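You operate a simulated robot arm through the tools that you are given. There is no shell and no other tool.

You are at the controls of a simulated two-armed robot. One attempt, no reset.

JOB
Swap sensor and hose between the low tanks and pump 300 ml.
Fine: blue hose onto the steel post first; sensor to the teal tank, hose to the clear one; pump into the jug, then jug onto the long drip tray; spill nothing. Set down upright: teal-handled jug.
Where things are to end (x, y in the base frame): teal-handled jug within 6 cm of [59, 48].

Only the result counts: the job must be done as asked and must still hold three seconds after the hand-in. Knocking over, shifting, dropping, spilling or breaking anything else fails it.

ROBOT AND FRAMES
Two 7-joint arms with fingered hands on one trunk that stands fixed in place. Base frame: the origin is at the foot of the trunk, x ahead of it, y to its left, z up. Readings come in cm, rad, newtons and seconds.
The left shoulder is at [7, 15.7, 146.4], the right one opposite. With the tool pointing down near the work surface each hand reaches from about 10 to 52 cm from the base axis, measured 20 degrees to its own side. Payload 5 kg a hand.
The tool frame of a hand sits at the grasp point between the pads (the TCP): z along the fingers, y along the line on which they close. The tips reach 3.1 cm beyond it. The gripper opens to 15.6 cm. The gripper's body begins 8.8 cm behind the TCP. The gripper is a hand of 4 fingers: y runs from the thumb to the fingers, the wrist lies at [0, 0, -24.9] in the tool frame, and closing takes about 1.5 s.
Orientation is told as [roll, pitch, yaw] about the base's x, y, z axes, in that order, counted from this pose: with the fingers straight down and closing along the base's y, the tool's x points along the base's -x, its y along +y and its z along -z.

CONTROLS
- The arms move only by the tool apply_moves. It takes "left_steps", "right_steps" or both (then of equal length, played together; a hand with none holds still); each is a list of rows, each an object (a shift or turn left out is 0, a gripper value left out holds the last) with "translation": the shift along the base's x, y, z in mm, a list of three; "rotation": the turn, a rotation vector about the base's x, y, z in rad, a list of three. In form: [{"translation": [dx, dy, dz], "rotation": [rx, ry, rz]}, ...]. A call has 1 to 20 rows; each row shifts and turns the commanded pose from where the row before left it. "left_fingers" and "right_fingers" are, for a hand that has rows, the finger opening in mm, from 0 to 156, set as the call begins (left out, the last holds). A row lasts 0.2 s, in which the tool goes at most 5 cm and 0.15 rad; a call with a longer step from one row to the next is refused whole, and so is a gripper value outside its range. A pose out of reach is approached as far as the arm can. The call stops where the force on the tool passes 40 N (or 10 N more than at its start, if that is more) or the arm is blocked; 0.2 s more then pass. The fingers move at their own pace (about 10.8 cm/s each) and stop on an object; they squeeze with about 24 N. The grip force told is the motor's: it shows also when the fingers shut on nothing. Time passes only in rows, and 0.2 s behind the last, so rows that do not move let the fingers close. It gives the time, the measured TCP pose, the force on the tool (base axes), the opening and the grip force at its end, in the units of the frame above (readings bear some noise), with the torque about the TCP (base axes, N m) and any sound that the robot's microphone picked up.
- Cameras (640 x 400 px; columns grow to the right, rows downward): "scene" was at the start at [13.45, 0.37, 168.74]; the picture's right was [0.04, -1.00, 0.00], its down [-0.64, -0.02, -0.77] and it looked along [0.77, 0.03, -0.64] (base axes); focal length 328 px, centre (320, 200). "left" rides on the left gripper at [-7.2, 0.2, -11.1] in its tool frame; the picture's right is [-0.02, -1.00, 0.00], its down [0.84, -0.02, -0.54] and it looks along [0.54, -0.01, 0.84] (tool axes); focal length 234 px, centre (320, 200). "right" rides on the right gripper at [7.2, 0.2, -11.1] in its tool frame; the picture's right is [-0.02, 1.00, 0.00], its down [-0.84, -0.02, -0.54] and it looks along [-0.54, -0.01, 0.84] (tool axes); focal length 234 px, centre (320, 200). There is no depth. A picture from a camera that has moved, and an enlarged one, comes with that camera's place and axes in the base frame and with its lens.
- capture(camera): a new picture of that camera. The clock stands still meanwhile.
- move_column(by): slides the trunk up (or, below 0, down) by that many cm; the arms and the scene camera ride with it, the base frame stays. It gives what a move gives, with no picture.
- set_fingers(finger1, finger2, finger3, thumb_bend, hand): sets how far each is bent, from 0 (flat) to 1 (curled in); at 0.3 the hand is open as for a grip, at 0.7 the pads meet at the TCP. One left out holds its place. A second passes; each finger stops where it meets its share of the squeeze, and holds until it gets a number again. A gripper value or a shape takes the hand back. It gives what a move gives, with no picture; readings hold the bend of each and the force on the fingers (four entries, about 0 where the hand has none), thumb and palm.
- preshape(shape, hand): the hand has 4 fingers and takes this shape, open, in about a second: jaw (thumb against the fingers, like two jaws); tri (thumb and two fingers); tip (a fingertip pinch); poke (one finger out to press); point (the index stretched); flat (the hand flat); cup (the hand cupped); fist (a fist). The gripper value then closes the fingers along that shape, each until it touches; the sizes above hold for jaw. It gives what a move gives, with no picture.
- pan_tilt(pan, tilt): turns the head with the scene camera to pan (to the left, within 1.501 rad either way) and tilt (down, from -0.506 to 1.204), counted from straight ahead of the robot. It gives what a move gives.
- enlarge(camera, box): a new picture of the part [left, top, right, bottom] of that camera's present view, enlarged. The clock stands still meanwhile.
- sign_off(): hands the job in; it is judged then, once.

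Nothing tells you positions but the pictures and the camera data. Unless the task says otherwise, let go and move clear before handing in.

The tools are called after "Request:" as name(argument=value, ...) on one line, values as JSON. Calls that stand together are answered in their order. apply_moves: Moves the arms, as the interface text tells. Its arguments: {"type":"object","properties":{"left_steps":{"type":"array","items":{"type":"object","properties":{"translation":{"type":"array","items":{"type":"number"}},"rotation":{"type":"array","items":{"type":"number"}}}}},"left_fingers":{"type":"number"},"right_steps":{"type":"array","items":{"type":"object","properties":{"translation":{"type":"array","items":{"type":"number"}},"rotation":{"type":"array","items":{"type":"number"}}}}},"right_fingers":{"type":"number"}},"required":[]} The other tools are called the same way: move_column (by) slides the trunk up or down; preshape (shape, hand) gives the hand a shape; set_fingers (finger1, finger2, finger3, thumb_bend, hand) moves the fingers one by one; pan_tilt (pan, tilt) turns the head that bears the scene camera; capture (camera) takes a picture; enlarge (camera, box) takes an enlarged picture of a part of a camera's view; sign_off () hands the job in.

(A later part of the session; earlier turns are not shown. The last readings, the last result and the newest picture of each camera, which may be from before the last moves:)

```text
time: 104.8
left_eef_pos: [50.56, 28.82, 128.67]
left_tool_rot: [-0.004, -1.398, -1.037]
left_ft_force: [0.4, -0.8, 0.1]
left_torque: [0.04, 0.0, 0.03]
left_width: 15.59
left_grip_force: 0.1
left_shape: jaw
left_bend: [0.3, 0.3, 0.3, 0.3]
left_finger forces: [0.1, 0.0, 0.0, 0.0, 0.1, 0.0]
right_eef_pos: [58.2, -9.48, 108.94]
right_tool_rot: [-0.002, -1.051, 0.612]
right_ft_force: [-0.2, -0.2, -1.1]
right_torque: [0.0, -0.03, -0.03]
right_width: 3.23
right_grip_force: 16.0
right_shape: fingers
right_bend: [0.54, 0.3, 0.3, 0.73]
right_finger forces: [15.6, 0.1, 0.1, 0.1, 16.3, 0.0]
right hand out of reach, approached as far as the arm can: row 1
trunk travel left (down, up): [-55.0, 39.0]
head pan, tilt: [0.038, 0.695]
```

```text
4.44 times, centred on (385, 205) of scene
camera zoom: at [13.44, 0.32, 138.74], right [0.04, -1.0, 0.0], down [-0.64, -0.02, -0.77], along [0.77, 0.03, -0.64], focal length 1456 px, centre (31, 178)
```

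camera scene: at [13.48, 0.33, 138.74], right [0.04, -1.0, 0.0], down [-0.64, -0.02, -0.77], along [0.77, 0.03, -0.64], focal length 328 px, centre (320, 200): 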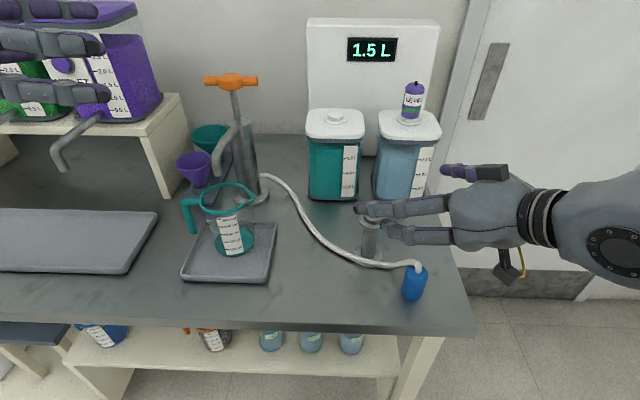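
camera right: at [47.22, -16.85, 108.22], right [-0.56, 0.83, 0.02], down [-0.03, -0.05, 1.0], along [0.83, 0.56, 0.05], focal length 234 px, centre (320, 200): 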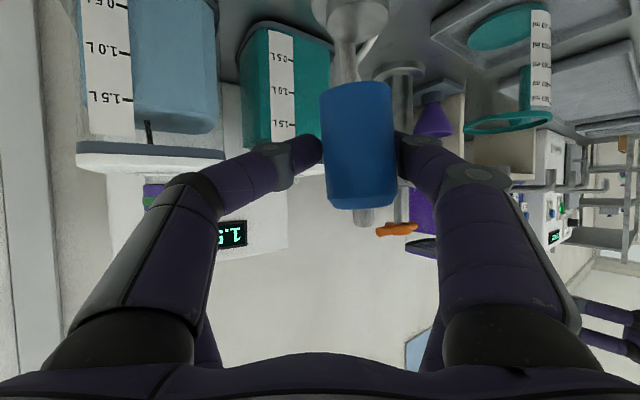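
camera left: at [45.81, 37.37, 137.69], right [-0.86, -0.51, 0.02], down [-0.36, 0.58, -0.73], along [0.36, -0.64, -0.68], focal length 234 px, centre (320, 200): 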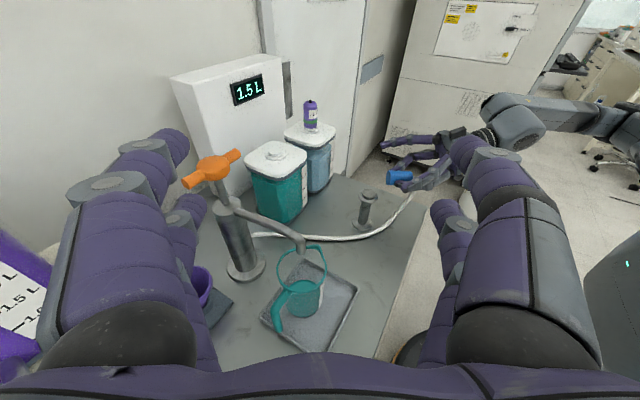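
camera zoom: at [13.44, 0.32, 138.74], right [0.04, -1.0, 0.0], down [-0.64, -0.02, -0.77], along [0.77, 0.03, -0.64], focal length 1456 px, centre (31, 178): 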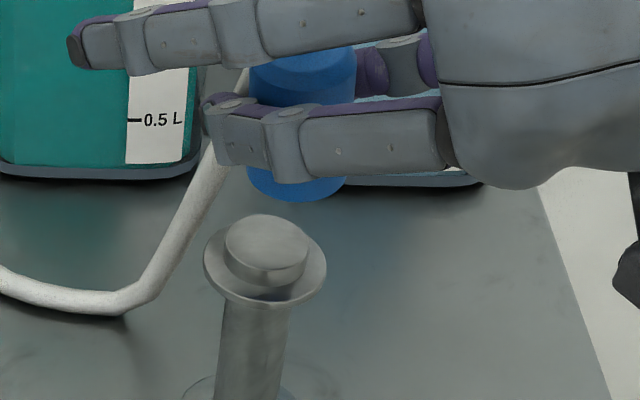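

The hand camera shows the plug and peg aligned sideways, while the scene camera suggests the plug is a bit short of the peg. I'll move it 5 mm farther and lower it to about 1 cm above the peg.

Request:
apply_moves(right_steps=[{"translation": [4, 3, -10]}, {"translation": [0, 0, -10]}, {"translation": [0, 0, -7]}, {"translation": [0, 0, 0]}])

Request:
enlarge(camera="right", box=[270, 0, 450, 230])

Request:
enlarge(camera="scene", box=[345, 170, 425, 260])

Request:
enlarge(camera="left", box=[350, 155, 410, 235])

```text
time: 105.8
left_eef_pos: [50.54, 28.81, 128.74]
left_tool_rot: [-0.006, -1.401, -1.035]
left_ft_force: [-0.2, -1.0, -1.1]
left_torque: [-0.02, 0.0, -0.01]
left_width: 15.58
left_grip_force: 0.0
left_shape: jaw
left_bend: [0.3, 0.3, 0.3, 0.3]
left_finger forces: [0.1, 0.0, 0.1, 0.1, 0.0, 0.0]
right_eef_pos: [58.64, -9.07, 106.28]
right_tool_rot: [-0.003, -1.049, 0.613]
right_ft_force: [-0.2, 0.7, -1.2]
right_torque: [0.0, 0.01, 0.03]
right_width: 3.23
right_grip_force: 15.9
right_shape: fingers
right_bend: [0.54, 0.3, 0.3, 0.73]
right_finger forces: [15.5, 0.0, 0.0, 0.1, 16.2, 0.1]
trunk travel left (down, up): [-55.0, 39.0]
head pan, tilt: [0.038, 0.695]
```

```text
1.74 times, centred on (360, 115) of right
camera zoom: at [47.57, -16.53, 105.54], right [-0.56, 0.83, 0.02], down [-0.03, -0.05, 1.0], along [0.83, 0.56, 0.05], focal length 407 px, centre (250, 348)
```

zoom: 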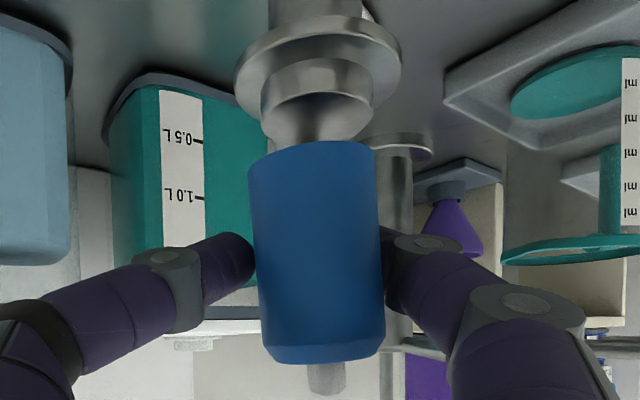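

```text
4.44 times, centred on (385, 215) of scene
camera zoom: at [13.44, 0.37, 138.74], right [0.04, -1.0, 0.0], down [-0.64, -0.02, -0.77], along [0.77, 0.03, -0.64], focal length 1456 px, centre (31, 133)
```

zoom: 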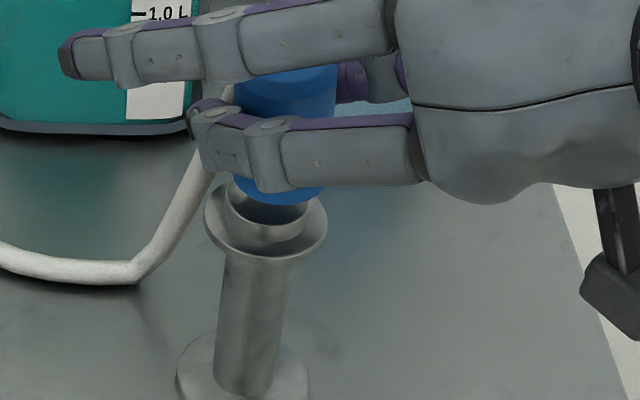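

```text
5.00 times, centred on (380, 195) of left
camera zoom: at [45.8, 37.4, 137.68], right [-0.86, -0.51, 0.02], down [-0.36, 0.58, -0.73], along [0.36, -0.64, -0.68], focal length 1171 px, centre (20, 225)
```

zoom: 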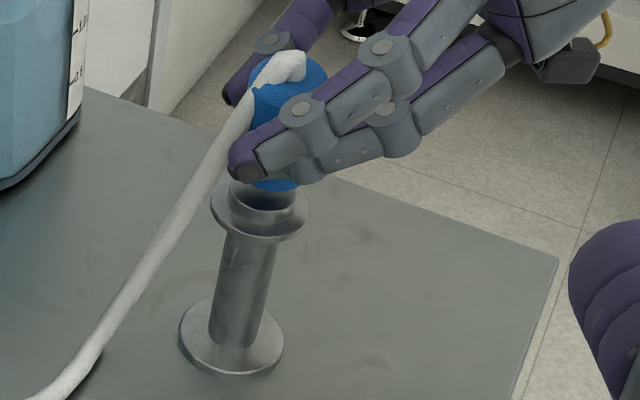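

Very close now: only about 3 mm of correction to the left is needed. Adjusting and lowering.

Request:
apply_moves(right_steps=[{"translation": [1, 3, -4]}, {"translation": [0, 0, -4]}, {"translation": [0, 0, -3]}, {"translation": [0, 0, 0]}])

Request:
enlarge(camera="right", box=[270, 0, 450, 230])

Request:
enlarge(camera="scene", box=[345, 170, 425, 260])

Request:
enlarge(camera="left", box=[350, 155, 410, 235])

```text
time: 106.8
left_eef_pos: [50.65, 28.8, 128.76]
left_tool_rot: [-0.008, -1.399, -1.034]
left_ft_force: [-0.4, 0.4, 0.7]
left_torque: [0.01, 0.0, 0.01]
left_width: 15.61
left_grip_force: 0.1
left_shape: jaw
left_bend: [0.3, 0.3, 0.3, 0.3]
left_finger forces: [0.0, 0.0, 0.0, 0.0, 0.0, 0.1]
right_eef_pos: [58.62, -8.74, 105.21]
right_tool_rot: [-0.005, -1.05, 0.613]
right_ft_force: [-0.4, -0.1, -0.6]
right_torque: [0.0, -0.02, 0.02]
right_width: 3.24
right_grip_force: 15.8
right_shape: fingers
right_bend: [0.54, 0.3, 0.3, 0.73]
right_finger forces: [15.6, 0.0, 0.0, 0.1, 16.2, 0.0]
trunk travel left (down, up): [-55.0, 39.0]
head pan, tilt: [0.038, 0.695]
```

```text
1.74 times, centred on (360, 115) of right
camera zoom: at [47.72, -16.23, 104.43], right [-0.56, 0.83, 0.02], down [-0.03, -0.05, 1.0], along [0.83, 0.56, 0.05], focal length 407 px, centre (250, 348)
```

zoom: 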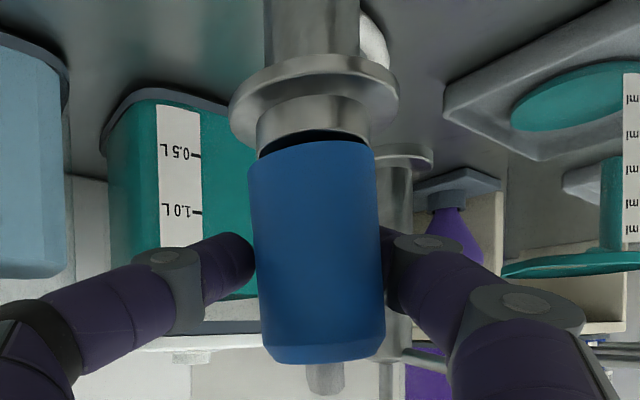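

```text
4.44 times, centred on (385, 215) of scene
camera zoom: at [13.45, 0.38, 138.74], right [0.04, -1.0, 0.0], down [-0.64, -0.02, -0.77], along [0.77, 0.03, -0.64], focal length 1456 px, centre (31, 133)
```

zoom: 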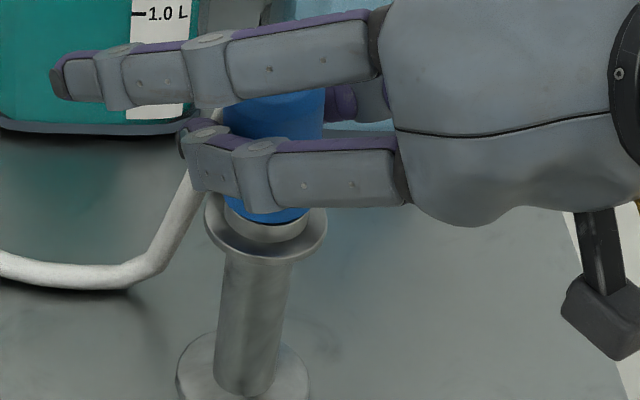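

```text
5.00 times, centred on (380, 195) of left
camera zoom: at [45.81, 37.41, 137.68], right [-0.86, -0.51, 0.02], down [-0.36, 0.58, -0.73], along [0.36, -0.64, -0.68], focal length 1171 px, centre (20, 225)
```

zoom: 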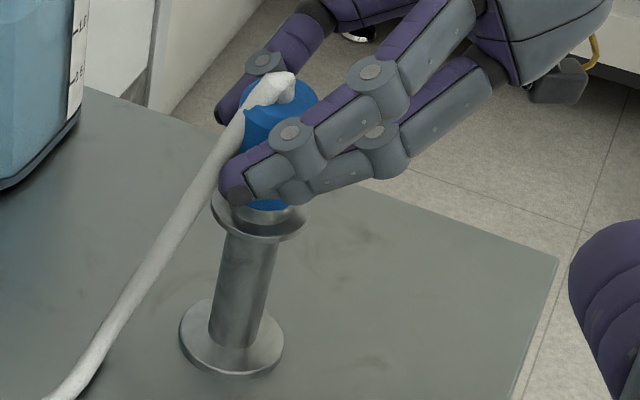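

Request:
apply_moves(right_steps=[{"translation": [0, 0, -3]}, {"translation": [0, 0, -2]}, {"translation": [0, 0, 0]}])

Request:
enlarge(camera="right", box=[270, 0, 450, 230])

```text
time: 107.6
left_eef_pos: [50.34, 28.83, 128.73]
left_tool_rot: [-0.002, -1.4, -1.04]
left_ft_force: [0.2, 0.9, 0.1]
left_torque: [-0.01, 0.02, -0.02]
left_width: 15.58
left_grip_force: 0.0
left_shape: jaw
left_bend: [0.3, 0.3, 0.3, 0.3]
left_finger forces: [0.0, 0.0, 0.1, 0.0, 0.1, 0.0]
right_eef_pos: [58.74, -8.85, 104.85]
right_tool_rot: [-0.007, -1.051, 0.613]
right_ft_force: [2.2, -0.4, 13.0]
right_torque: [0.28, 0.08, -0.02]
right_width: 3.22
right_grip_force: 16.7
right_shape: fingers
right_bend: [0.54, 0.3, 0.3, 0.74]
right_finger forces: [15.0, 0.0, 0.0, 0.0, 18.2, 0.0]
trunk travel left (down, up): [-55.0, 39.0]
head pan, tilt: [0.038, 0.695]
```

```text
1.74 times, centred on (360, 115) of right
camera zoom: at [47.73, -16.26, 104.09], right [-0.56, 0.83, 0.02], down [-0.04, -0.05, 1.0], along [0.83, 0.56, 0.06], focal length 407 px, centre (250, 348)
```

zoom: 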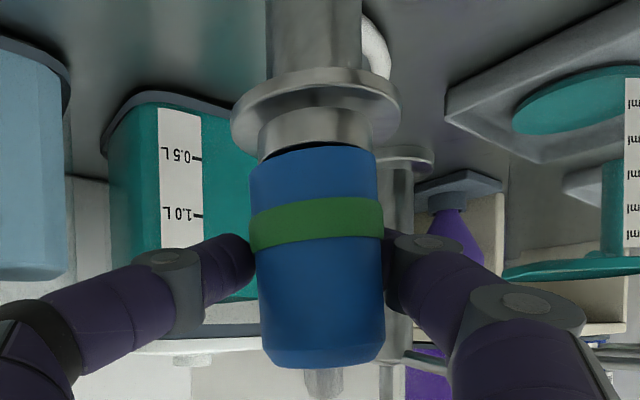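

The green band has come on, so the plug is now properly seated on the post. That band must be the seated indicator. I'll ease off, open the fingers and withdraw upward.

Request:
apply_moves(right_steps=[{"translation": [0, 0, 1.5]}, {"translation": [0, 0, 0]}])

Request:
set_fingers(hand="right", finger1=0.35, thumb_bend=0.45)

Request:
capture(camera="right")

```text
time: 108.2
left_eef_pos: [50.53, 28.79, 128.8]
left_tool_rot: [-0.004, -1.4, -1.036]
left_ft_force: [0.4, 0.2, 0.5]
left_torque: [0.0, 0.01, 0.0]
left_width: 15.59
left_grip_force: 0.1
left_shape: jaw
left_bend: [0.3, 0.3, 0.3, 0.3]
left_finger forces: [0.1, 0.0, 0.0, 0.0, 0.1, 0.0]
right_eef_pos: [58.76, -8.78, 104.88]
right_tool_rot: [-0.002, -1.049, 0.614]
right_ft_force: [2.5, 0.4, 11.4]
right_torque: [0.21, 0.05, -0.1]
right_width: 3.22
right_grip_force: 16.5
right_shape: fingers
right_bend: [0.54, 0.3, 0.3, 0.74]
right_finger forces: [15.3, 0.0, 0.1, 0.1, 18.2, 0.0]
trunk travel left (down, up): [-55.0, 39.0]
head pan, tilt: [0.038, 0.695]
```

```text
time: 109.2
left_eef_pos: [50.51, 28.86, 128.8]
left_tool_rot: [-0.007, -1.398, -1.039]
left_ft_force: [-0.2, 0.4, 0.8]
left_torque: [0.03, -0.03, -0.01]
left_width: 15.61
left_grip_force: 0.1
left_shape: jaw
left_bend: [0.3, 0.3, 0.3, 0.3]
left_finger forces: [0.0, 0.0, 0.0, 0.0, 0.0, 0.1]
right_eef_pos: [58.72, -8.83, 104.69]
right_tool_rot: [-0.003, -1.048, 0.613]
right_ft_force: [0.3, 0.9, 0.1]
right_torque: [0.02, 0.0, -0.03]
right_width: 12.02
right_grip_force: 0.2
right_shape: fingers
right_bend: [0.35, 0.3, 0.3, 0.45]
right_finger forces: [0.1, 0.0, 0.0, 0.0, 0.0, 0.0]
trunk travel left (down, up): [-55.0, 39.0]
head pan, tilt: [0.038, 0.695]
```

```text
taken
camera right: at [47.73, -16.27, 104.08], right [-0.56, 0.83, 0.02], down [-0.03, -0.05, 1.0], along [0.83, 0.56, 0.05], focal length 234 px, centre (320, 200)
```

right: 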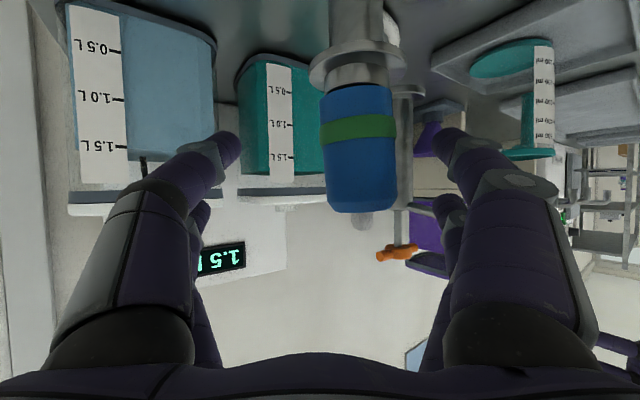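

The hose is securely parked. I'll raise the right hand clear, then turn it to point straight ahead for the LEVEL sensor.

Request:
apply_moves(right_steps=[{"translation": [0, 0, 20]}, {"translation": [0, 0, 30]}, {"translation": [0, 0, 30]}, {"translation": [0, 0, 35]}, {"translation": [0, 0, 35]}, {"translation": [20, -10, 20], "rotation": [0, 0, -0.125]}, {"translation": [20, -10, 0], "rotation": [0, 0, -0.125]}, {"translation": [20, -10, 0], "rotation": [0, 0, -0.125]}, {"translation": [20, -10, 0], "rotation": [0, 0, -0.125]}, {"translation": [20, -10, 0], "rotation": [0, 0, -0.113]}, {"translation": [20, -10, 0], "rotation": [0, -0.07, 0]}, {"translation": [10, -10, 0], "rotation": [0, -0.07, 0]}, {"translation": [0, 0, 0]}])

Request:
capture(camera="scene")

Request:
capture(camera="right")

Request:
capture(camera="left")

```text
time: 112.0
left_eef_pos: [50.45, 28.92, 128.86]
left_tool_rot: [-0.008, -1.4, -1.035]
left_ft_force: [0.3, 0.0, 0.4]
left_torque: [0.04, -0.01, 0.01]
left_width: 15.6
left_grip_force: 0.1
left_shape: jaw
left_bend: [0.3, 0.3, 0.3, 0.3]
left_finger forces: [0.0, 0.0, 0.1, 0.0, 0.0, 0.1]
right_eef_pos: [69.57, -14.05, 121.16]
right_tool_rot: [-0.022, -1.165, 0.113]
right_ft_force: [-0.3, -0.8, -0.1]
right_torque: [0.0, 0.0, -0.03]
right_width: 12.06
right_grip_force: 0.1
right_shape: fingers
right_bend: [0.35, 0.3, 0.3, 0.45]
right_finger forces: [0.1, 0.0, 0.0, 0.0, 0.0, 0.1]
right hand out of reach, approached as far as the arm can: row 6, 7
trunk travel left (down, up): [-55.0, 39.0]
head pan, tilt: [0.038, 0.695]
```

```text
taken
camera scene: at [13.43, 0.42, 138.74], right [0.04, -1.0, 0.0], down [-0.64, -0.02, -0.77], along [0.77, 0.03, -0.64], focal length 328 px, centre (320, 200)
```

scene: 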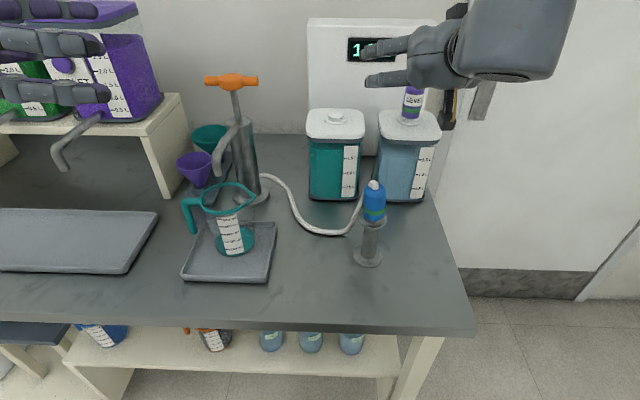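

```text
taken
camera right: at [56.62, -15.1, 118.84], right [-0.08, 1.0, 0.01], down [-0.17, -0.03, 0.99], along [0.98, 0.08, 0.17], focal length 234 px, centre (320, 200)
```

right: 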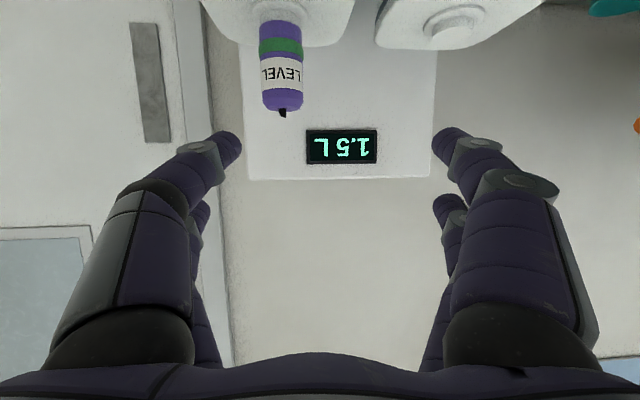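

```text
taken
camera left: at [45.79, 37.45, 137.67], right [-0.86, -0.51, 0.02], down [-0.36, 0.58, -0.73], along [0.36, -0.64, -0.68], focal length 234 px, centre (320, 200)
```

left: 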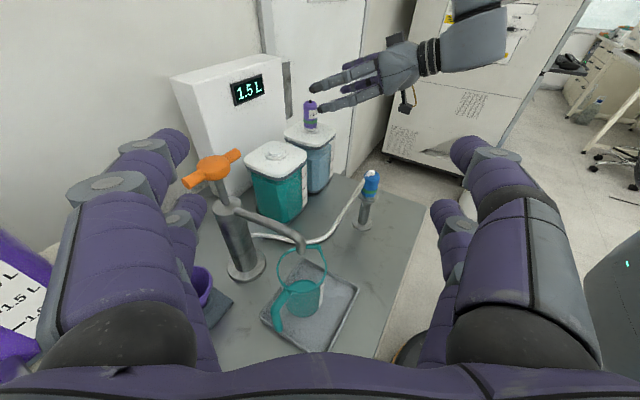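

The hose sits on the post with its green band lit. From the hand camera, the sensor is at about (79.1, -16.35), mid-height z≈110.4. I'll move over it with the fingers open.

Request:
apply_moves(right_steps=[{"translation": [20, -5, 5], "rotation": [0, 0, -0.06]}, {"translation": [25, -8, 5], "rotation": [0, 0, -0.05]}, {"translation": [25, -10, 0], "rotation": [0, -0.02, 0]}, {"translation": [14, 0, 0]}, {"translation": [0, 0, 0]}], right_fingers=110)

Request:
capture(camera="right")

Request:
enlarge(camera="left", box=[230, 50, 400, 200])

```text
time: 113.2
left_eef_pos: [50.46, 28.76, 128.78]
left_tool_rot: [-0.005, -1.399, -1.036]
left_ft_force: [0.3, -0.2, 0.1]
left_torque: [-0.02, 0.01, 0.02]
left_width: 15.61
left_grip_force: 0.0
left_shape: jaw
left_bend: [0.3, 0.3, 0.3, 0.3]
left_finger forces: [0.0, 0.1, 0.1, 0.0, 0.0, 0.0]
right_eef_pos: [78.01, -16.42, 122.03]
right_tool_rot: [-0.022, -1.187, 0.002]
right_ft_force: [0.1, 0.8, -0.4]
right_torque: [-0.02, 0.0, -0.02]
right_width: 11.04
right_grip_force: 0.0
right_shape: jaw
right_bend: [0.28, 0.28, 0.28, 0.59]
right_finger forces: [0.0, 0.1, 0.0, 0.0, 0.0, 0.0]
trunk travel left (down, up): [-55.0, 39.0]
head pan, tilt: [0.038, 0.695]
```

```text
taken
camera right: at [64.95, -16.13, 119.52], right [0.03, 1.0, 0.01], down [-0.19, -0.01, 0.98], along [0.98, -0.03, 0.19], focal length 234 px, centre (320, 200)
```

right: 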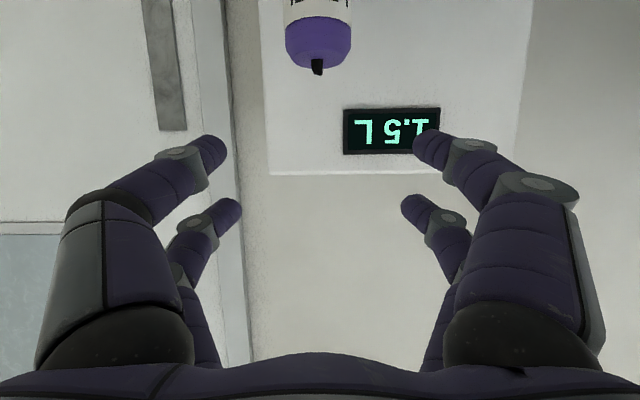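

```text
2.67 times, centred on (315, 125) of left
camera zoom: at [45.74, 37.4, 137.7], right [-0.86, -0.51, 0.02], down [-0.36, 0.58, -0.73], along [0.36, -0.64, -0.68], focal length 624 px, centre (333, 400)
```

zoom: 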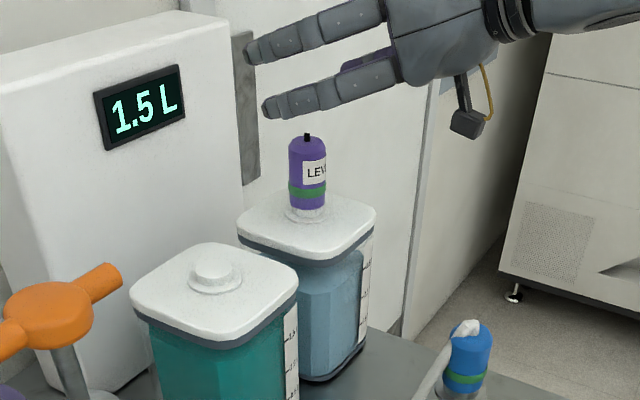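

Centred. Descending around the sensor.

Request:
apply_moves(right_steps=[{"translation": [0, 0, -20]}, {"translation": [0, 0, -20]}, {"translation": [0, 0, -20]}, {"translation": [0, 0, -15]}, {"translation": [0, 0, -10]}, {"translation": [0, 0, 0]}])

Request:
capture(camera="right")

Request:
enlarge(camera="left", box=[250, 60, 370, 180])

```text
time: 114.6
left_eef_pos: [50.49, 28.88, 128.82]
left_tool_rot: [-0.005, -1.4, -1.037]
left_ft_force: [-0.4, 0.0, -0.4]
left_torque: [0.0, 0.0, -0.03]
left_width: 15.59
left_grip_force: 0.0
left_shape: jaw
left_bend: [0.3, 0.3, 0.3, 0.3]
left_finger forces: [0.0, 0.0, 0.0, 0.1, 0.0, 0.1]
right_eef_pos: [77.84, -16.43, 113.42]
right_tool_rot: [-0.024, -1.185, 0.002]
right_ft_force: [0.1, -0.7, -0.4]
right_torque: [0.04, 0.01, -0.04]
right_width: 11.01
right_grip_force: 0.1
right_shape: jaw
right_bend: [0.28, 0.28, 0.28, 0.59]
right_finger forces: [0.0, 0.0, 0.1, 0.0, 0.1, 0.1]
trunk travel left (down, up): [-55.0, 39.0]
head pan, tilt: [0.038, 0.695]
```

```text
taken
camera right: at [64.92, -16.06, 110.93], right [0.03, 1.0, 0.01], down [-0.19, -0.01, 0.98], along [0.98, -0.03, 0.19], focal length 234 px, centre (320, 200)
```

right: 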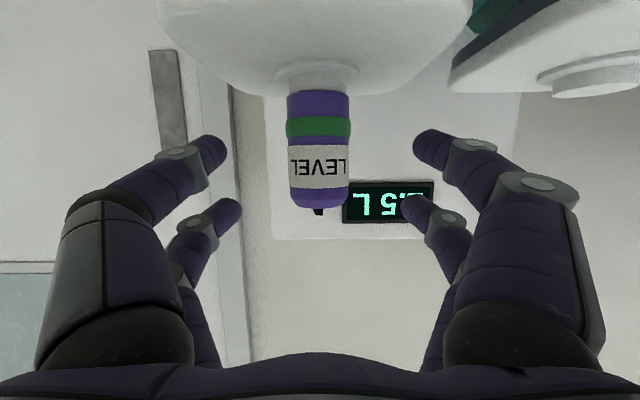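

```text
3.33 times, centred on (310, 120) of left
camera zoom: at [45.78, 37.41, 137.69], right [-0.86, -0.51, 0.02], down [-0.36, 0.58, -0.73], along [0.36, -0.64, -0.68], focal length 781 px, centre (353, 467)
```

zoom: 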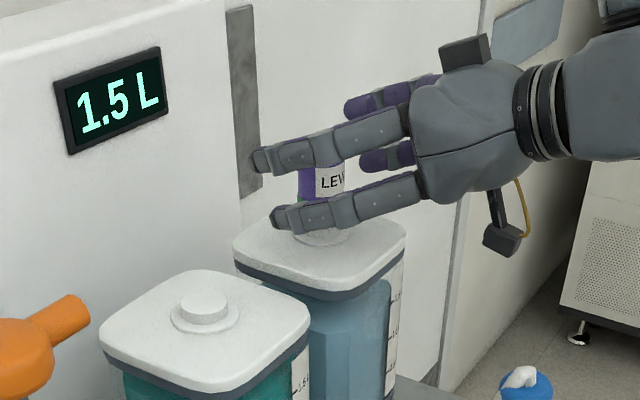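

The lower fingers are at the sensor's mid-height. Closing.

Request:
apply_moves(right_steps=[{"translation": [0, 0, 0]}, {"translation": [0, 0, 0]}, {"translation": [0, 0, 0]}, {"translation": [0, 0, 0]}, {"translation": [0, 0, 0]}, {"translation": [0, 0, 0]}, {"translation": [0, 0, 0]}], right_fingers=10)

Request:
capture(camera="right")

```text
time: 116.2
left_eef_pos: [50.6, 28.7, 128.78]
left_tool_rot: [-0.006, -1.398, -1.037]
left_ft_force: [-0.2, -0.3, -0.3]
left_torque: [0.01, -0.01, 0.0]
left_width: 15.63
left_grip_force: 0.1
left_shape: jaw
left_bend: [0.3, 0.3, 0.3, 0.3]
left_finger forces: [0.0, 0.0, 0.0, 0.1, 0.0, 0.0]
right_eef_pos: [78.0, -16.46, 113.49]
right_tool_rot: [-0.019, -1.187, 0.002]
right_ft_force: [4.7, -1.9, 6.0]
right_torque: [-0.04, -0.36, -0.04]
right_width: 2.63
right_grip_force: 24.4
right_shape: jaw
right_bend: [0.73, 0.73, 0.73, 0.7]
right_finger forces: [21.3, 20.1, 20.5, 0.0, 23.2, 0.0]
trunk travel left (down, up): [-55.0, 39.0]
head pan, tilt: [0.038, 0.695]
```

```text
taken
camera right: at [64.96, -16.09, 110.99], right [0.03, 1.0, 0.01], down [-0.19, -0.01, 0.98], along [0.98, -0.03, 0.19], focal length 234 px, centre (320, 200)
```

right: 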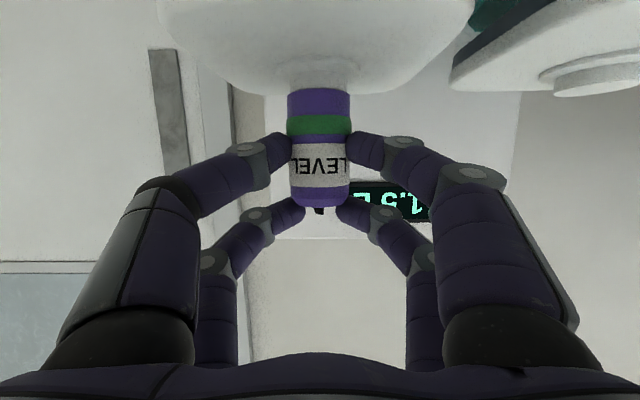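

The upper fingers are on the sensor's shoulder, which caused the slip last time. I'll open those two and keep the lower pair.

Request:
set_fingers(hand="right", finger2=0.3, finger3=0.3)

Request:
capture(camera="right")

```text
time: 117.2
left_eef_pos: [50.57, 28.79, 128.75]
left_tool_rot: [-0.006, -1.398, -1.035]
left_ft_force: [0.2, -0.5, -0.5]
left_torque: [-0.01, -0.01, -0.02]
left_width: 15.59
left_grip_force: 0.0
left_shape: jaw
left_bend: [0.3, 0.3, 0.3, 0.3]
left_finger forces: [0.0, 0.0, 0.0, 0.1, 0.1, 0.0]
right_eef_pos: [78.02, -16.48, 113.51]
right_tool_rot: [-0.02, -1.185, 0.003]
right_ft_force: [2.7, -1.0, 3.6]
right_torque: [-0.03, -0.13, -0.08]
right_width: 3.26
right_grip_force: 23.5
right_shape: fingers
right_bend: [0.72, 0.3, 0.3, 0.7]
right_finger forces: [22.7, 0.0, 0.0, 0.0, 24.4, 0.1]
trunk travel left (down, up): [-55.0, 39.0]
head pan, tilt: [0.038, 0.695]
```

```text
taken
camera right: at [64.93, -16.08, 110.94], right [0.03, 1.0, 0.01], down [-0.19, -0.01, 0.98], along [0.98, -0.03, 0.19], focal length 234 px, centre (320, 200)
```

right: 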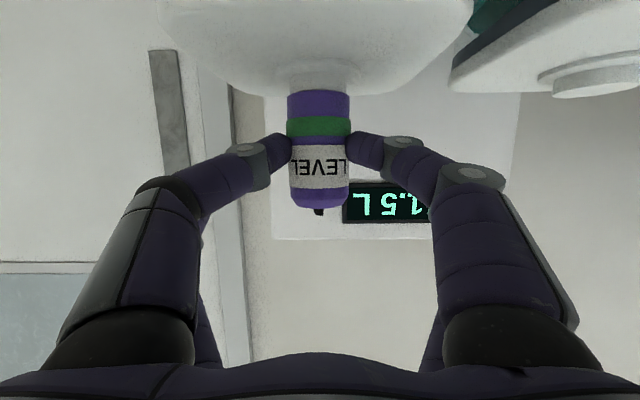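

Clean two-finger hold at about 23 N. Lifting the sensor slowly and watching the forces.

Request:
apply_moves(right_steps=[{"translation": [0, 0, 3]}, {"translation": [0, 0, 4]}, {"translation": [0, 0, 5]}, {"translation": [0, 0, 8]}, {"translation": [0, 0, 10]}, {"translation": [0, 0, 0]}])

Request:
capture(camera="right")

Request:
enlarge(camera="left", box=[250, 40, 370, 160])

```text
time: 118.6
left_eef_pos: [50.53, 28.9, 128.66]
left_tool_rot: [-0.007, -1.397, -1.035]
left_ft_force: [-0.2, 0.6, 0.1]
left_torque: [0.01, -0.04, 0.01]
left_width: 15.62
left_grip_force: 0.0
left_shape: jaw
left_bend: [0.3, 0.3, 0.3, 0.3]
left_finger forces: [0.0, 0.1, 0.0, 0.0, 0.0, 0.0]
right_eef_pos: [78.04, -16.5, 116.41]
right_tool_rot: [-0.023, -1.186, 0.001]
right_ft_force: [0.0, -0.4, -0.9]
right_torque: [0.0, 0.0, -0.01]
right_width: 3.27
right_grip_force: 23.8
right_shape: fingers
right_bend: [0.72, 0.3, 0.3, 0.7]
right_finger forces: [23.6, 0.0, 0.0, 0.0, 23.6, 0.0]
trunk travel left (down, up): [-55.0, 39.0]
head pan, tilt: [0.038, 0.695]
```

```text
taken
camera right: at [65.04, -16.08, 113.96], right [0.03, 1.0, 0.01], down [-0.19, -0.01, 0.98], along [0.98, -0.03, 0.19], focal length 234 px, centre (320, 200)
```

right: 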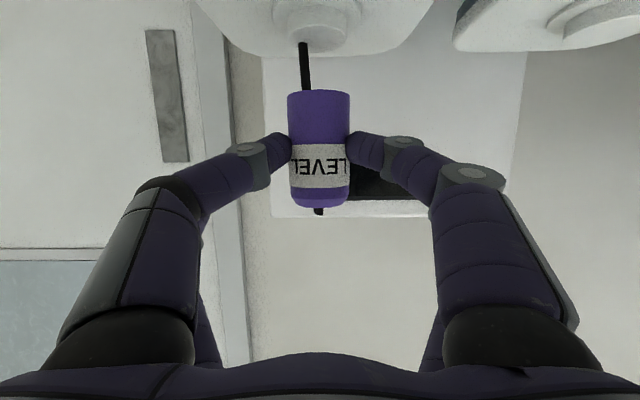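

```text
3.33 times, centred on (310, 100) of left
camera zoom: at [45.81, 37.39, 137.68], right [-0.86, -0.51, 0.02], down [-0.36, 0.58, -0.73], along [0.36, -0.64, -0.68], focal length 781 px, centre (353, 533)
```

zoom: 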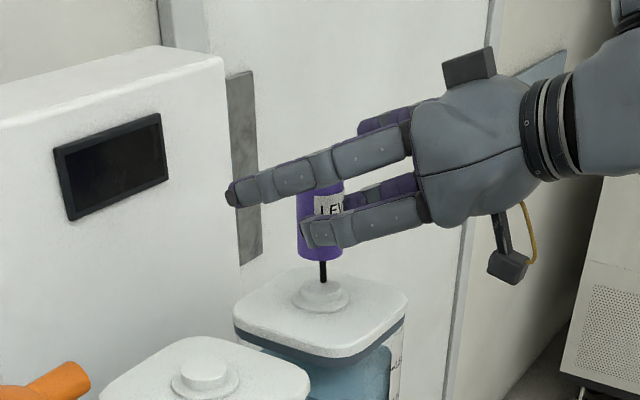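

The sensor came out cleanly and upright; its black probe shows below and the display has gone blank. Lifting higher to clear the probe.

Request:
apply_moves(right_steps=[{"translation": [0, 0, 15]}, {"translation": [0, 0, 20]}, {"translation": [0, 0, 20]}, {"translation": [0, 0, 20]}, {"translation": [0, 0, 0]}])

Request:
capture(camera="right")

Request:
enlarge(camera="left", box=[240, 20, 380, 180])

Request:
enlarge(camera="scene", box=[300, 0, 460, 140])

```text
time: 119.8
left_eef_pos: [50.65, 28.89, 128.81]
left_tool_rot: [-0.008, -1.399, -1.033]
left_ft_force: [0.3, 0.4, 0.0]
left_torque: [0.02, 0.02, -0.01]
left_width: 15.6
left_grip_force: 0.1
left_shape: jaw
left_bend: [0.3, 0.3, 0.3, 0.3]
left_finger forces: [0.0, 0.0, 0.0, 0.0, 0.0, 0.0]
right_eef_pos: [78.05, -16.67, 123.75]
right_tool_rot: [-0.021, -1.185, 0.003]
right_ft_force: [0.0, 0.2, -1.1]
right_torque: [0.01, 0.05, -0.01]
right_width: 3.26
right_grip_force: 23.8
right_shape: fingers
right_bend: [0.72, 0.3, 0.3, 0.7]
right_finger forces: [23.4, 0.0, 0.1, 0.0, 23.5, 0.1]
trunk travel left (down, up): [-55.0, 39.0]
head pan, tilt: [0.038, 0.695]
```

```text
taken
camera right: at [65.09, -16.3, 121.35], right [0.03, 1.0, 0.01], down [-0.19, -0.01, 0.98], along [0.98, -0.03, 0.19], focal length 234 px, centre (320, 200)
```

right: 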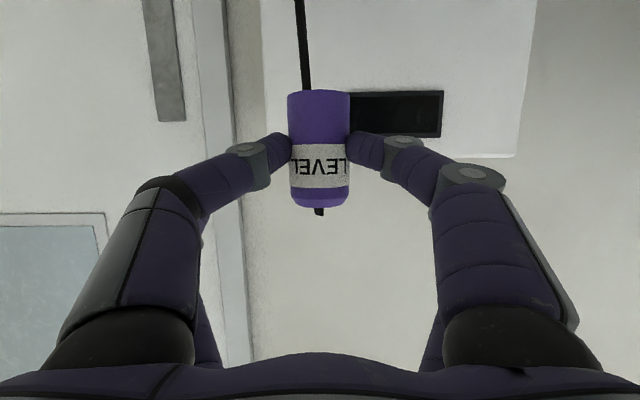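

```text
2.50 times, centred on (310, 100) of left
camera zoom: at [45.86, 37.38, 137.66], right [-0.86, -0.51, 0.03], down [-0.36, 0.58, -0.73], along [0.36, -0.64, -0.68], focal length 585 px, centre (345, 450)
```

zoom: 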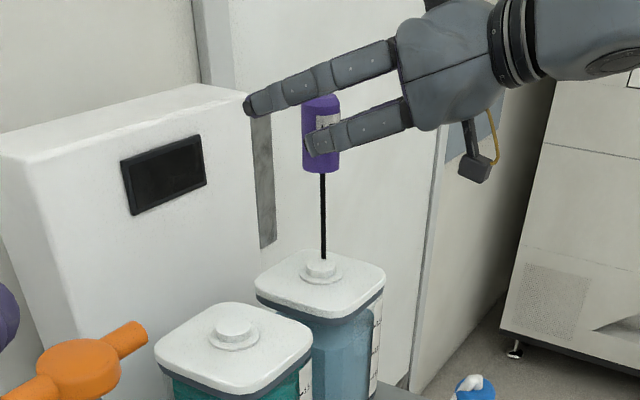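

```text
2.86 times, centred on (380, 70) of scene
camera zoom: at [13.51, 0.35, 138.73], right [0.04, -1.0, 0.0], down [-0.64, -0.02, -0.77], along [0.77, 0.03, -0.64], focal length 936 px, centre (149, 571)
```

zoom: 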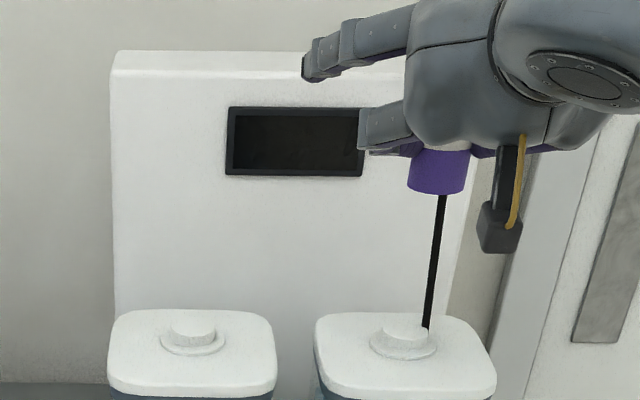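

A long black line still runs from the sensor down into the lid. It could be a rigid probe or a cable, so I'll raise everything with the trunk to see where it ends before moving sideways.

Request:
move_column(by=8)

Request:
capture(camera="right")

Request:
enlarge(camera="left", box=[240, 20, 380, 200])

Request:
enlarge(camera="scene", box=[300, 0, 460, 160])

```text
time: 121.0
left_eef_pos: [50.65, 28.79, 136.68]
left_tool_rot: [-0.008, -1.398, -1.033]
left_ft_force: [-0.5, 0.0, 0.4]
left_torque: [0.0, -0.01, -0.02]
left_width: 15.58
left_grip_force: 0.1
left_shape: jaw
left_bend: [0.3, 0.3, 0.3, 0.3]
left_finger forces: [0.0, 0.0, 0.0, 0.1, 0.1, 0.1]
right_eef_pos: [78.05, -16.63, 131.88]
right_tool_rot: [-0.023, -1.185, 0.002]
right_ft_force: [0.5, -0.6, -0.4]
right_torque: [0.02, 0.02, 0.01]
right_width: 3.27
right_grip_force: 23.4
right_shape: fingers
right_bend: [0.72, 0.3, 0.3, 0.7]
right_finger forces: [23.6, 0.1, 0.0, 0.0, 23.5, 0.1]
trunk travel left (down, up): [-63.0, 31.0]
head pan, tilt: [0.038, 0.695]
```

```text
taken
camera right: at [65.07, -16.29, 129.34], right [0.03, 1.0, 0.01], down [-0.19, -0.01, 0.98], along [0.98, -0.03, 0.19], focal length 234 px, centre (320, 200)
```

right: 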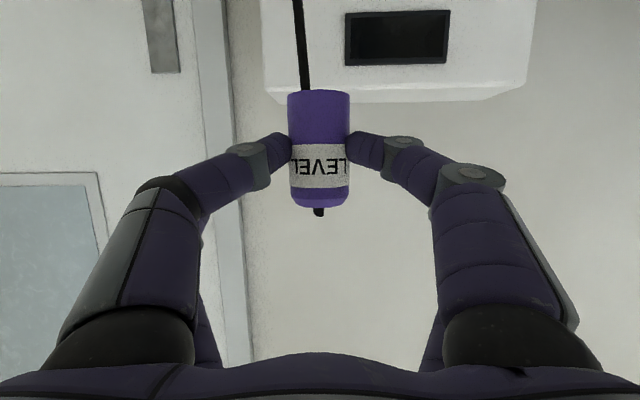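

```text
2.22 times, centred on (310, 110) of left
camera zoom: at [45.84, 37.39, 145.66], right [-0.86, -0.51, 0.02], down [-0.36, 0.58, -0.73], along [0.36, -0.64, -0.68], focal length 520 px, centre (342, 400)
```

zoom: 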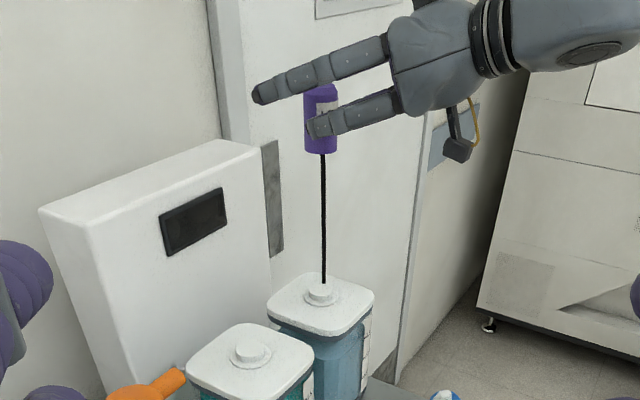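

```text
2.50 times, centred on (380, 80) of scene
camera zoom: at [13.48, 0.36, 146.73], right [0.04, -1.0, 0.0], down [-0.64, -0.02, -0.77], along [0.77, 0.03, -0.64], focal length 819 px, centre (170, 500)
```

zoom: 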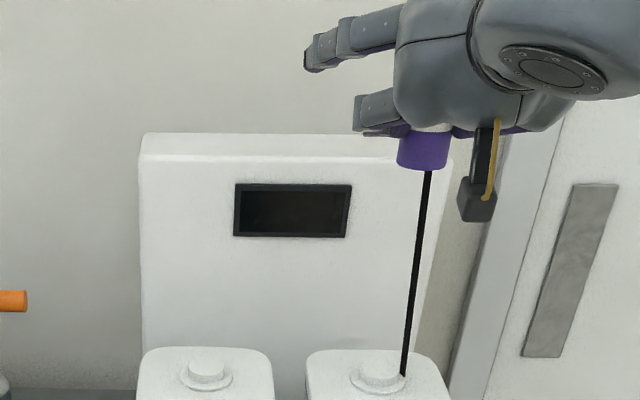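

The line is a flexible cable running behind the port, not a rigid probe. Both ports sit at x≈79.5, so the teal port needs a pure +15.9 cm move in y. I'll come down to a moderate height and shift over.

Request:
apply_moves(right_steps=[{"translation": [0, 0, -30]}, {"translation": [0, 0, -30]}, {"translation": [0, 0, -30]}, {"translation": [0, 0, -20]}, {"translation": [0, 0, 0]}])

Request:
apply_moves(right_steps=[{"translation": [0, 15, 0]}, {"translation": [0, 20, 0]}, {"translation": [0, 25, 0]}, {"translation": [0, 25, 0]}, {"translation": [0, 25, 0]}, {"translation": [0, 25, 0]}, {"translation": [0, 15, 0]}, {"translation": [0, 9, 0]}, {"translation": [0, 0, 0]}])

Request:
capture(camera="right")

Request:
capture(camera="left")

Request:
capture(camera="scene")

```text
time: 122.2
left_eef_pos: [50.46, 28.99, 136.62]
left_tool_rot: [-0.005, -1.4, -1.036]
left_ft_force: [-0.2, 1.4, -0.1]
left_torque: [0.0, -0.02, 0.0]
left_width: 15.61
left_grip_force: 0.1
left_shape: jaw
left_bend: [0.3, 0.3, 0.3, 0.3]
left_finger forces: [0.0, 0.0, 0.0, 0.0, 0.1, 0.1]
right_eef_pos: [78.2, -16.45, 120.85]
right_tool_rot: [-0.023, -1.183, 0.003]
right_ft_force: [0.5, 0.0, -0.3]
right_torque: [0.02, 0.03, -0.02]
right_width: 3.3
right_grip_force: 23.6
right_shape: fingers
right_bend: [0.72, 0.3, 0.3, 0.7]
right_finger forces: [23.5, 0.0, 0.1, 0.0, 23.4, 0.0]
trunk travel left (down, up): [-63.0, 31.0]
head pan, tilt: [0.038, 0.695]
```

```text
time: 124.2
left_eef_pos: [50.67, 28.96, 136.61]
left_tool_rot: [-0.008, -1.398, -1.031]
left_ft_force: [-0.1, -0.5, -0.2]
left_torque: [0.01, 0.01, -0.03]
left_width: 15.64
left_grip_force: 0.1
left_shape: jaw
left_bend: [0.3, 0.3, 0.3, 0.3]
left_finger forces: [0.0, 0.1, 0.0, 0.0, 0.0, 0.1]
right_eef_pos: [77.42, -2.47, 121.05]
right_tool_rot: [-0.022, -1.187, 0.001]
right_ft_force: [-0.7, -0.8, -0.6]
right_torque: [0.01, 0.04, 0.01]
right_width: 3.31
right_grip_force: 23.5
right_shape: fingers
right_bend: [0.72, 0.3, 0.3, 0.7]
right_finger forces: [23.4, 0.0, 0.0, 0.0, 23.5, 0.1]
right hand out of reach, approached as far as the arm can: row 7, 8
trunk travel left (down, up): [-63.0, 31.0]
head pan, tilt: [0.038, 0.695]
```

```text
taken
camera right: at [64.33, -2.14, 118.47], right [0.03, 1.0, 0.01], down [-0.19, -0.01, 0.98], along [0.98, -0.03, 0.19], focal length 234 px, centre (320, 200)
```

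right: 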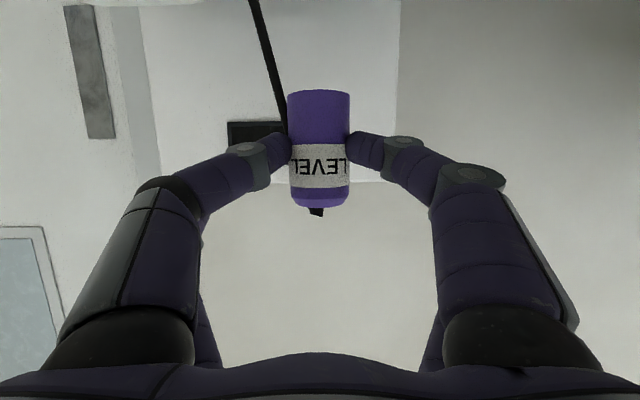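

```text
taken
camera left: at [45.87, 37.42, 145.65], right [-0.86, -0.51, 0.03], down [-0.36, 0.58, -0.73], along [0.36, -0.64, -0.68], focal length 234 px, centre (320, 200)
```

left: 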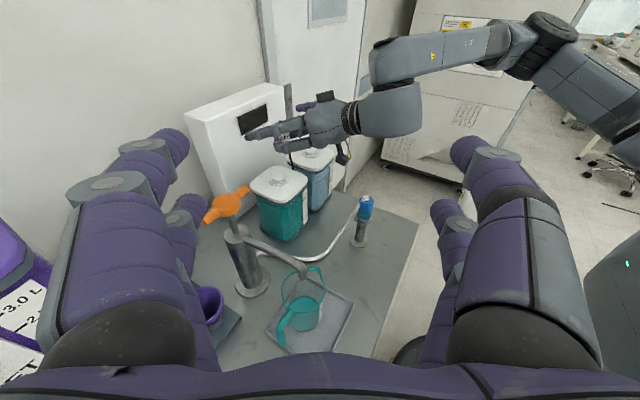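

```text
taken
camera scene: at [13.51, 0.38, 146.73], right [0.04, -1.0, 0.0], down [-0.64, -0.02, -0.77], along [0.77, 0.03, -0.64], focal length 328 px, centre (320, 200)
```

scene: 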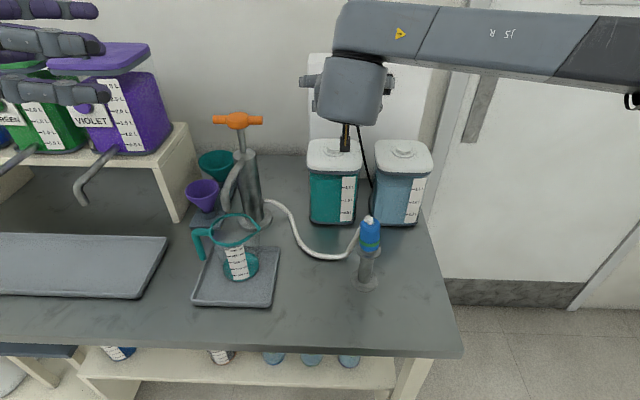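

The arm can't quite reach with the hand straight ahead. I'll yaw it slightly left, which doesn't matter for a round plug, and finish the shift.

Request:
apply_moves(right_steps=[{"translation": [0, 0, 0], "rotation": [0, 0, 0.1]}, {"translation": [2, 8, 0], "rotation": [0, 0, 0.1]}, {"translation": [2, 8, 0]}, {"translation": [1.6, 0, 0]}, {"translation": [0, 0, 0]}])

Request:
capture(camera="right")

Request:
enlarge(camera="left", box=[220, 80, 360, 240])

Request:
enlarge(camera="scene", box=[280, 60, 440, 240])

```text
time: 125.4
left_eef_pos: [50.61, 28.83, 136.71]
left_tool_rot: [-0.006, -1.399, -1.035]
left_ft_force: [-0.5, -0.5, -0.4]
left_torque: [0.0, 0.04, -0.02]
left_width: 15.59
left_grip_force: 0.0
left_shape: jaw
left_bend: [0.3, 0.3, 0.3, 0.3]
left_finger forces: [0.0, 0.1, 0.0, 0.0, 0.0, 0.0]
right_eef_pos: [77.82, -0.83, 121.01]
right_tool_rot: [-0.021, -1.184, 0.201]
right_ft_force: [-1.0, 0.0, -0.7]
right_torque: [0.01, 0.0, 0.0]
right_width: 3.26
right_grip_force: 23.3
right_shape: fingers
right_bend: [0.72, 0.3, 0.3, 0.7]
right_finger forces: [23.5, 0.0, 0.0, 0.1, 23.4, 0.0]
trunk travel left (down, up): [-63.0, 31.0]
head pan, tilt: [0.038, 0.695]
```

```text
taken
camera right: at [65.05, -3.02, 118.59], right [-0.17, 0.98, 0.01], down [-0.18, -0.05, 0.98], along [0.97, 0.17, 0.19], focal length 234 px, centre (320, 200)
```

right: 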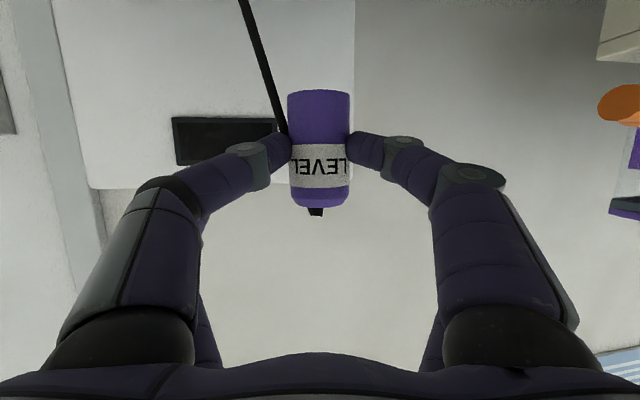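

```text
2.50 times, centred on (290, 160) of left
camera zoom: at [45.84, 37.37, 145.68], right [-0.86, -0.51, 0.02], down [-0.36, 0.58, -0.73], along [0.36, -0.64, -0.68], focal length 585 px, centre (395, 300)
```

zoom: 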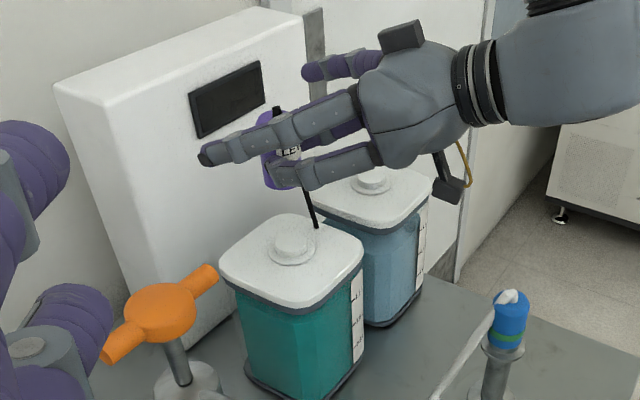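

```text
2.22 times, centred on (360, 150) of scene
camera zoom: at [13.48, 0.34, 146.74], right [0.04, -1.0, 0.0], down [-0.64, -0.02, -0.77], along [0.77, 0.03, -0.64], focal length 728 px, centre (231, 311)
```

zoom: 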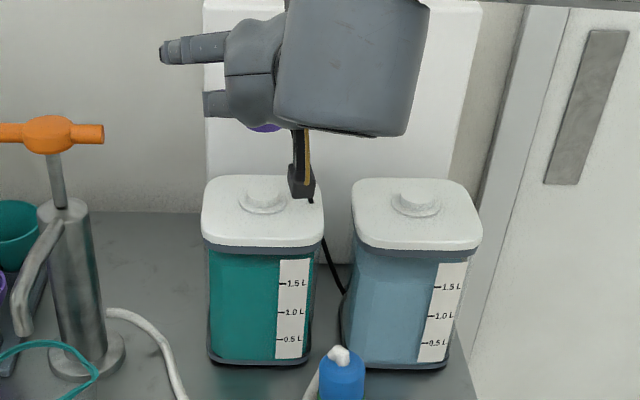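

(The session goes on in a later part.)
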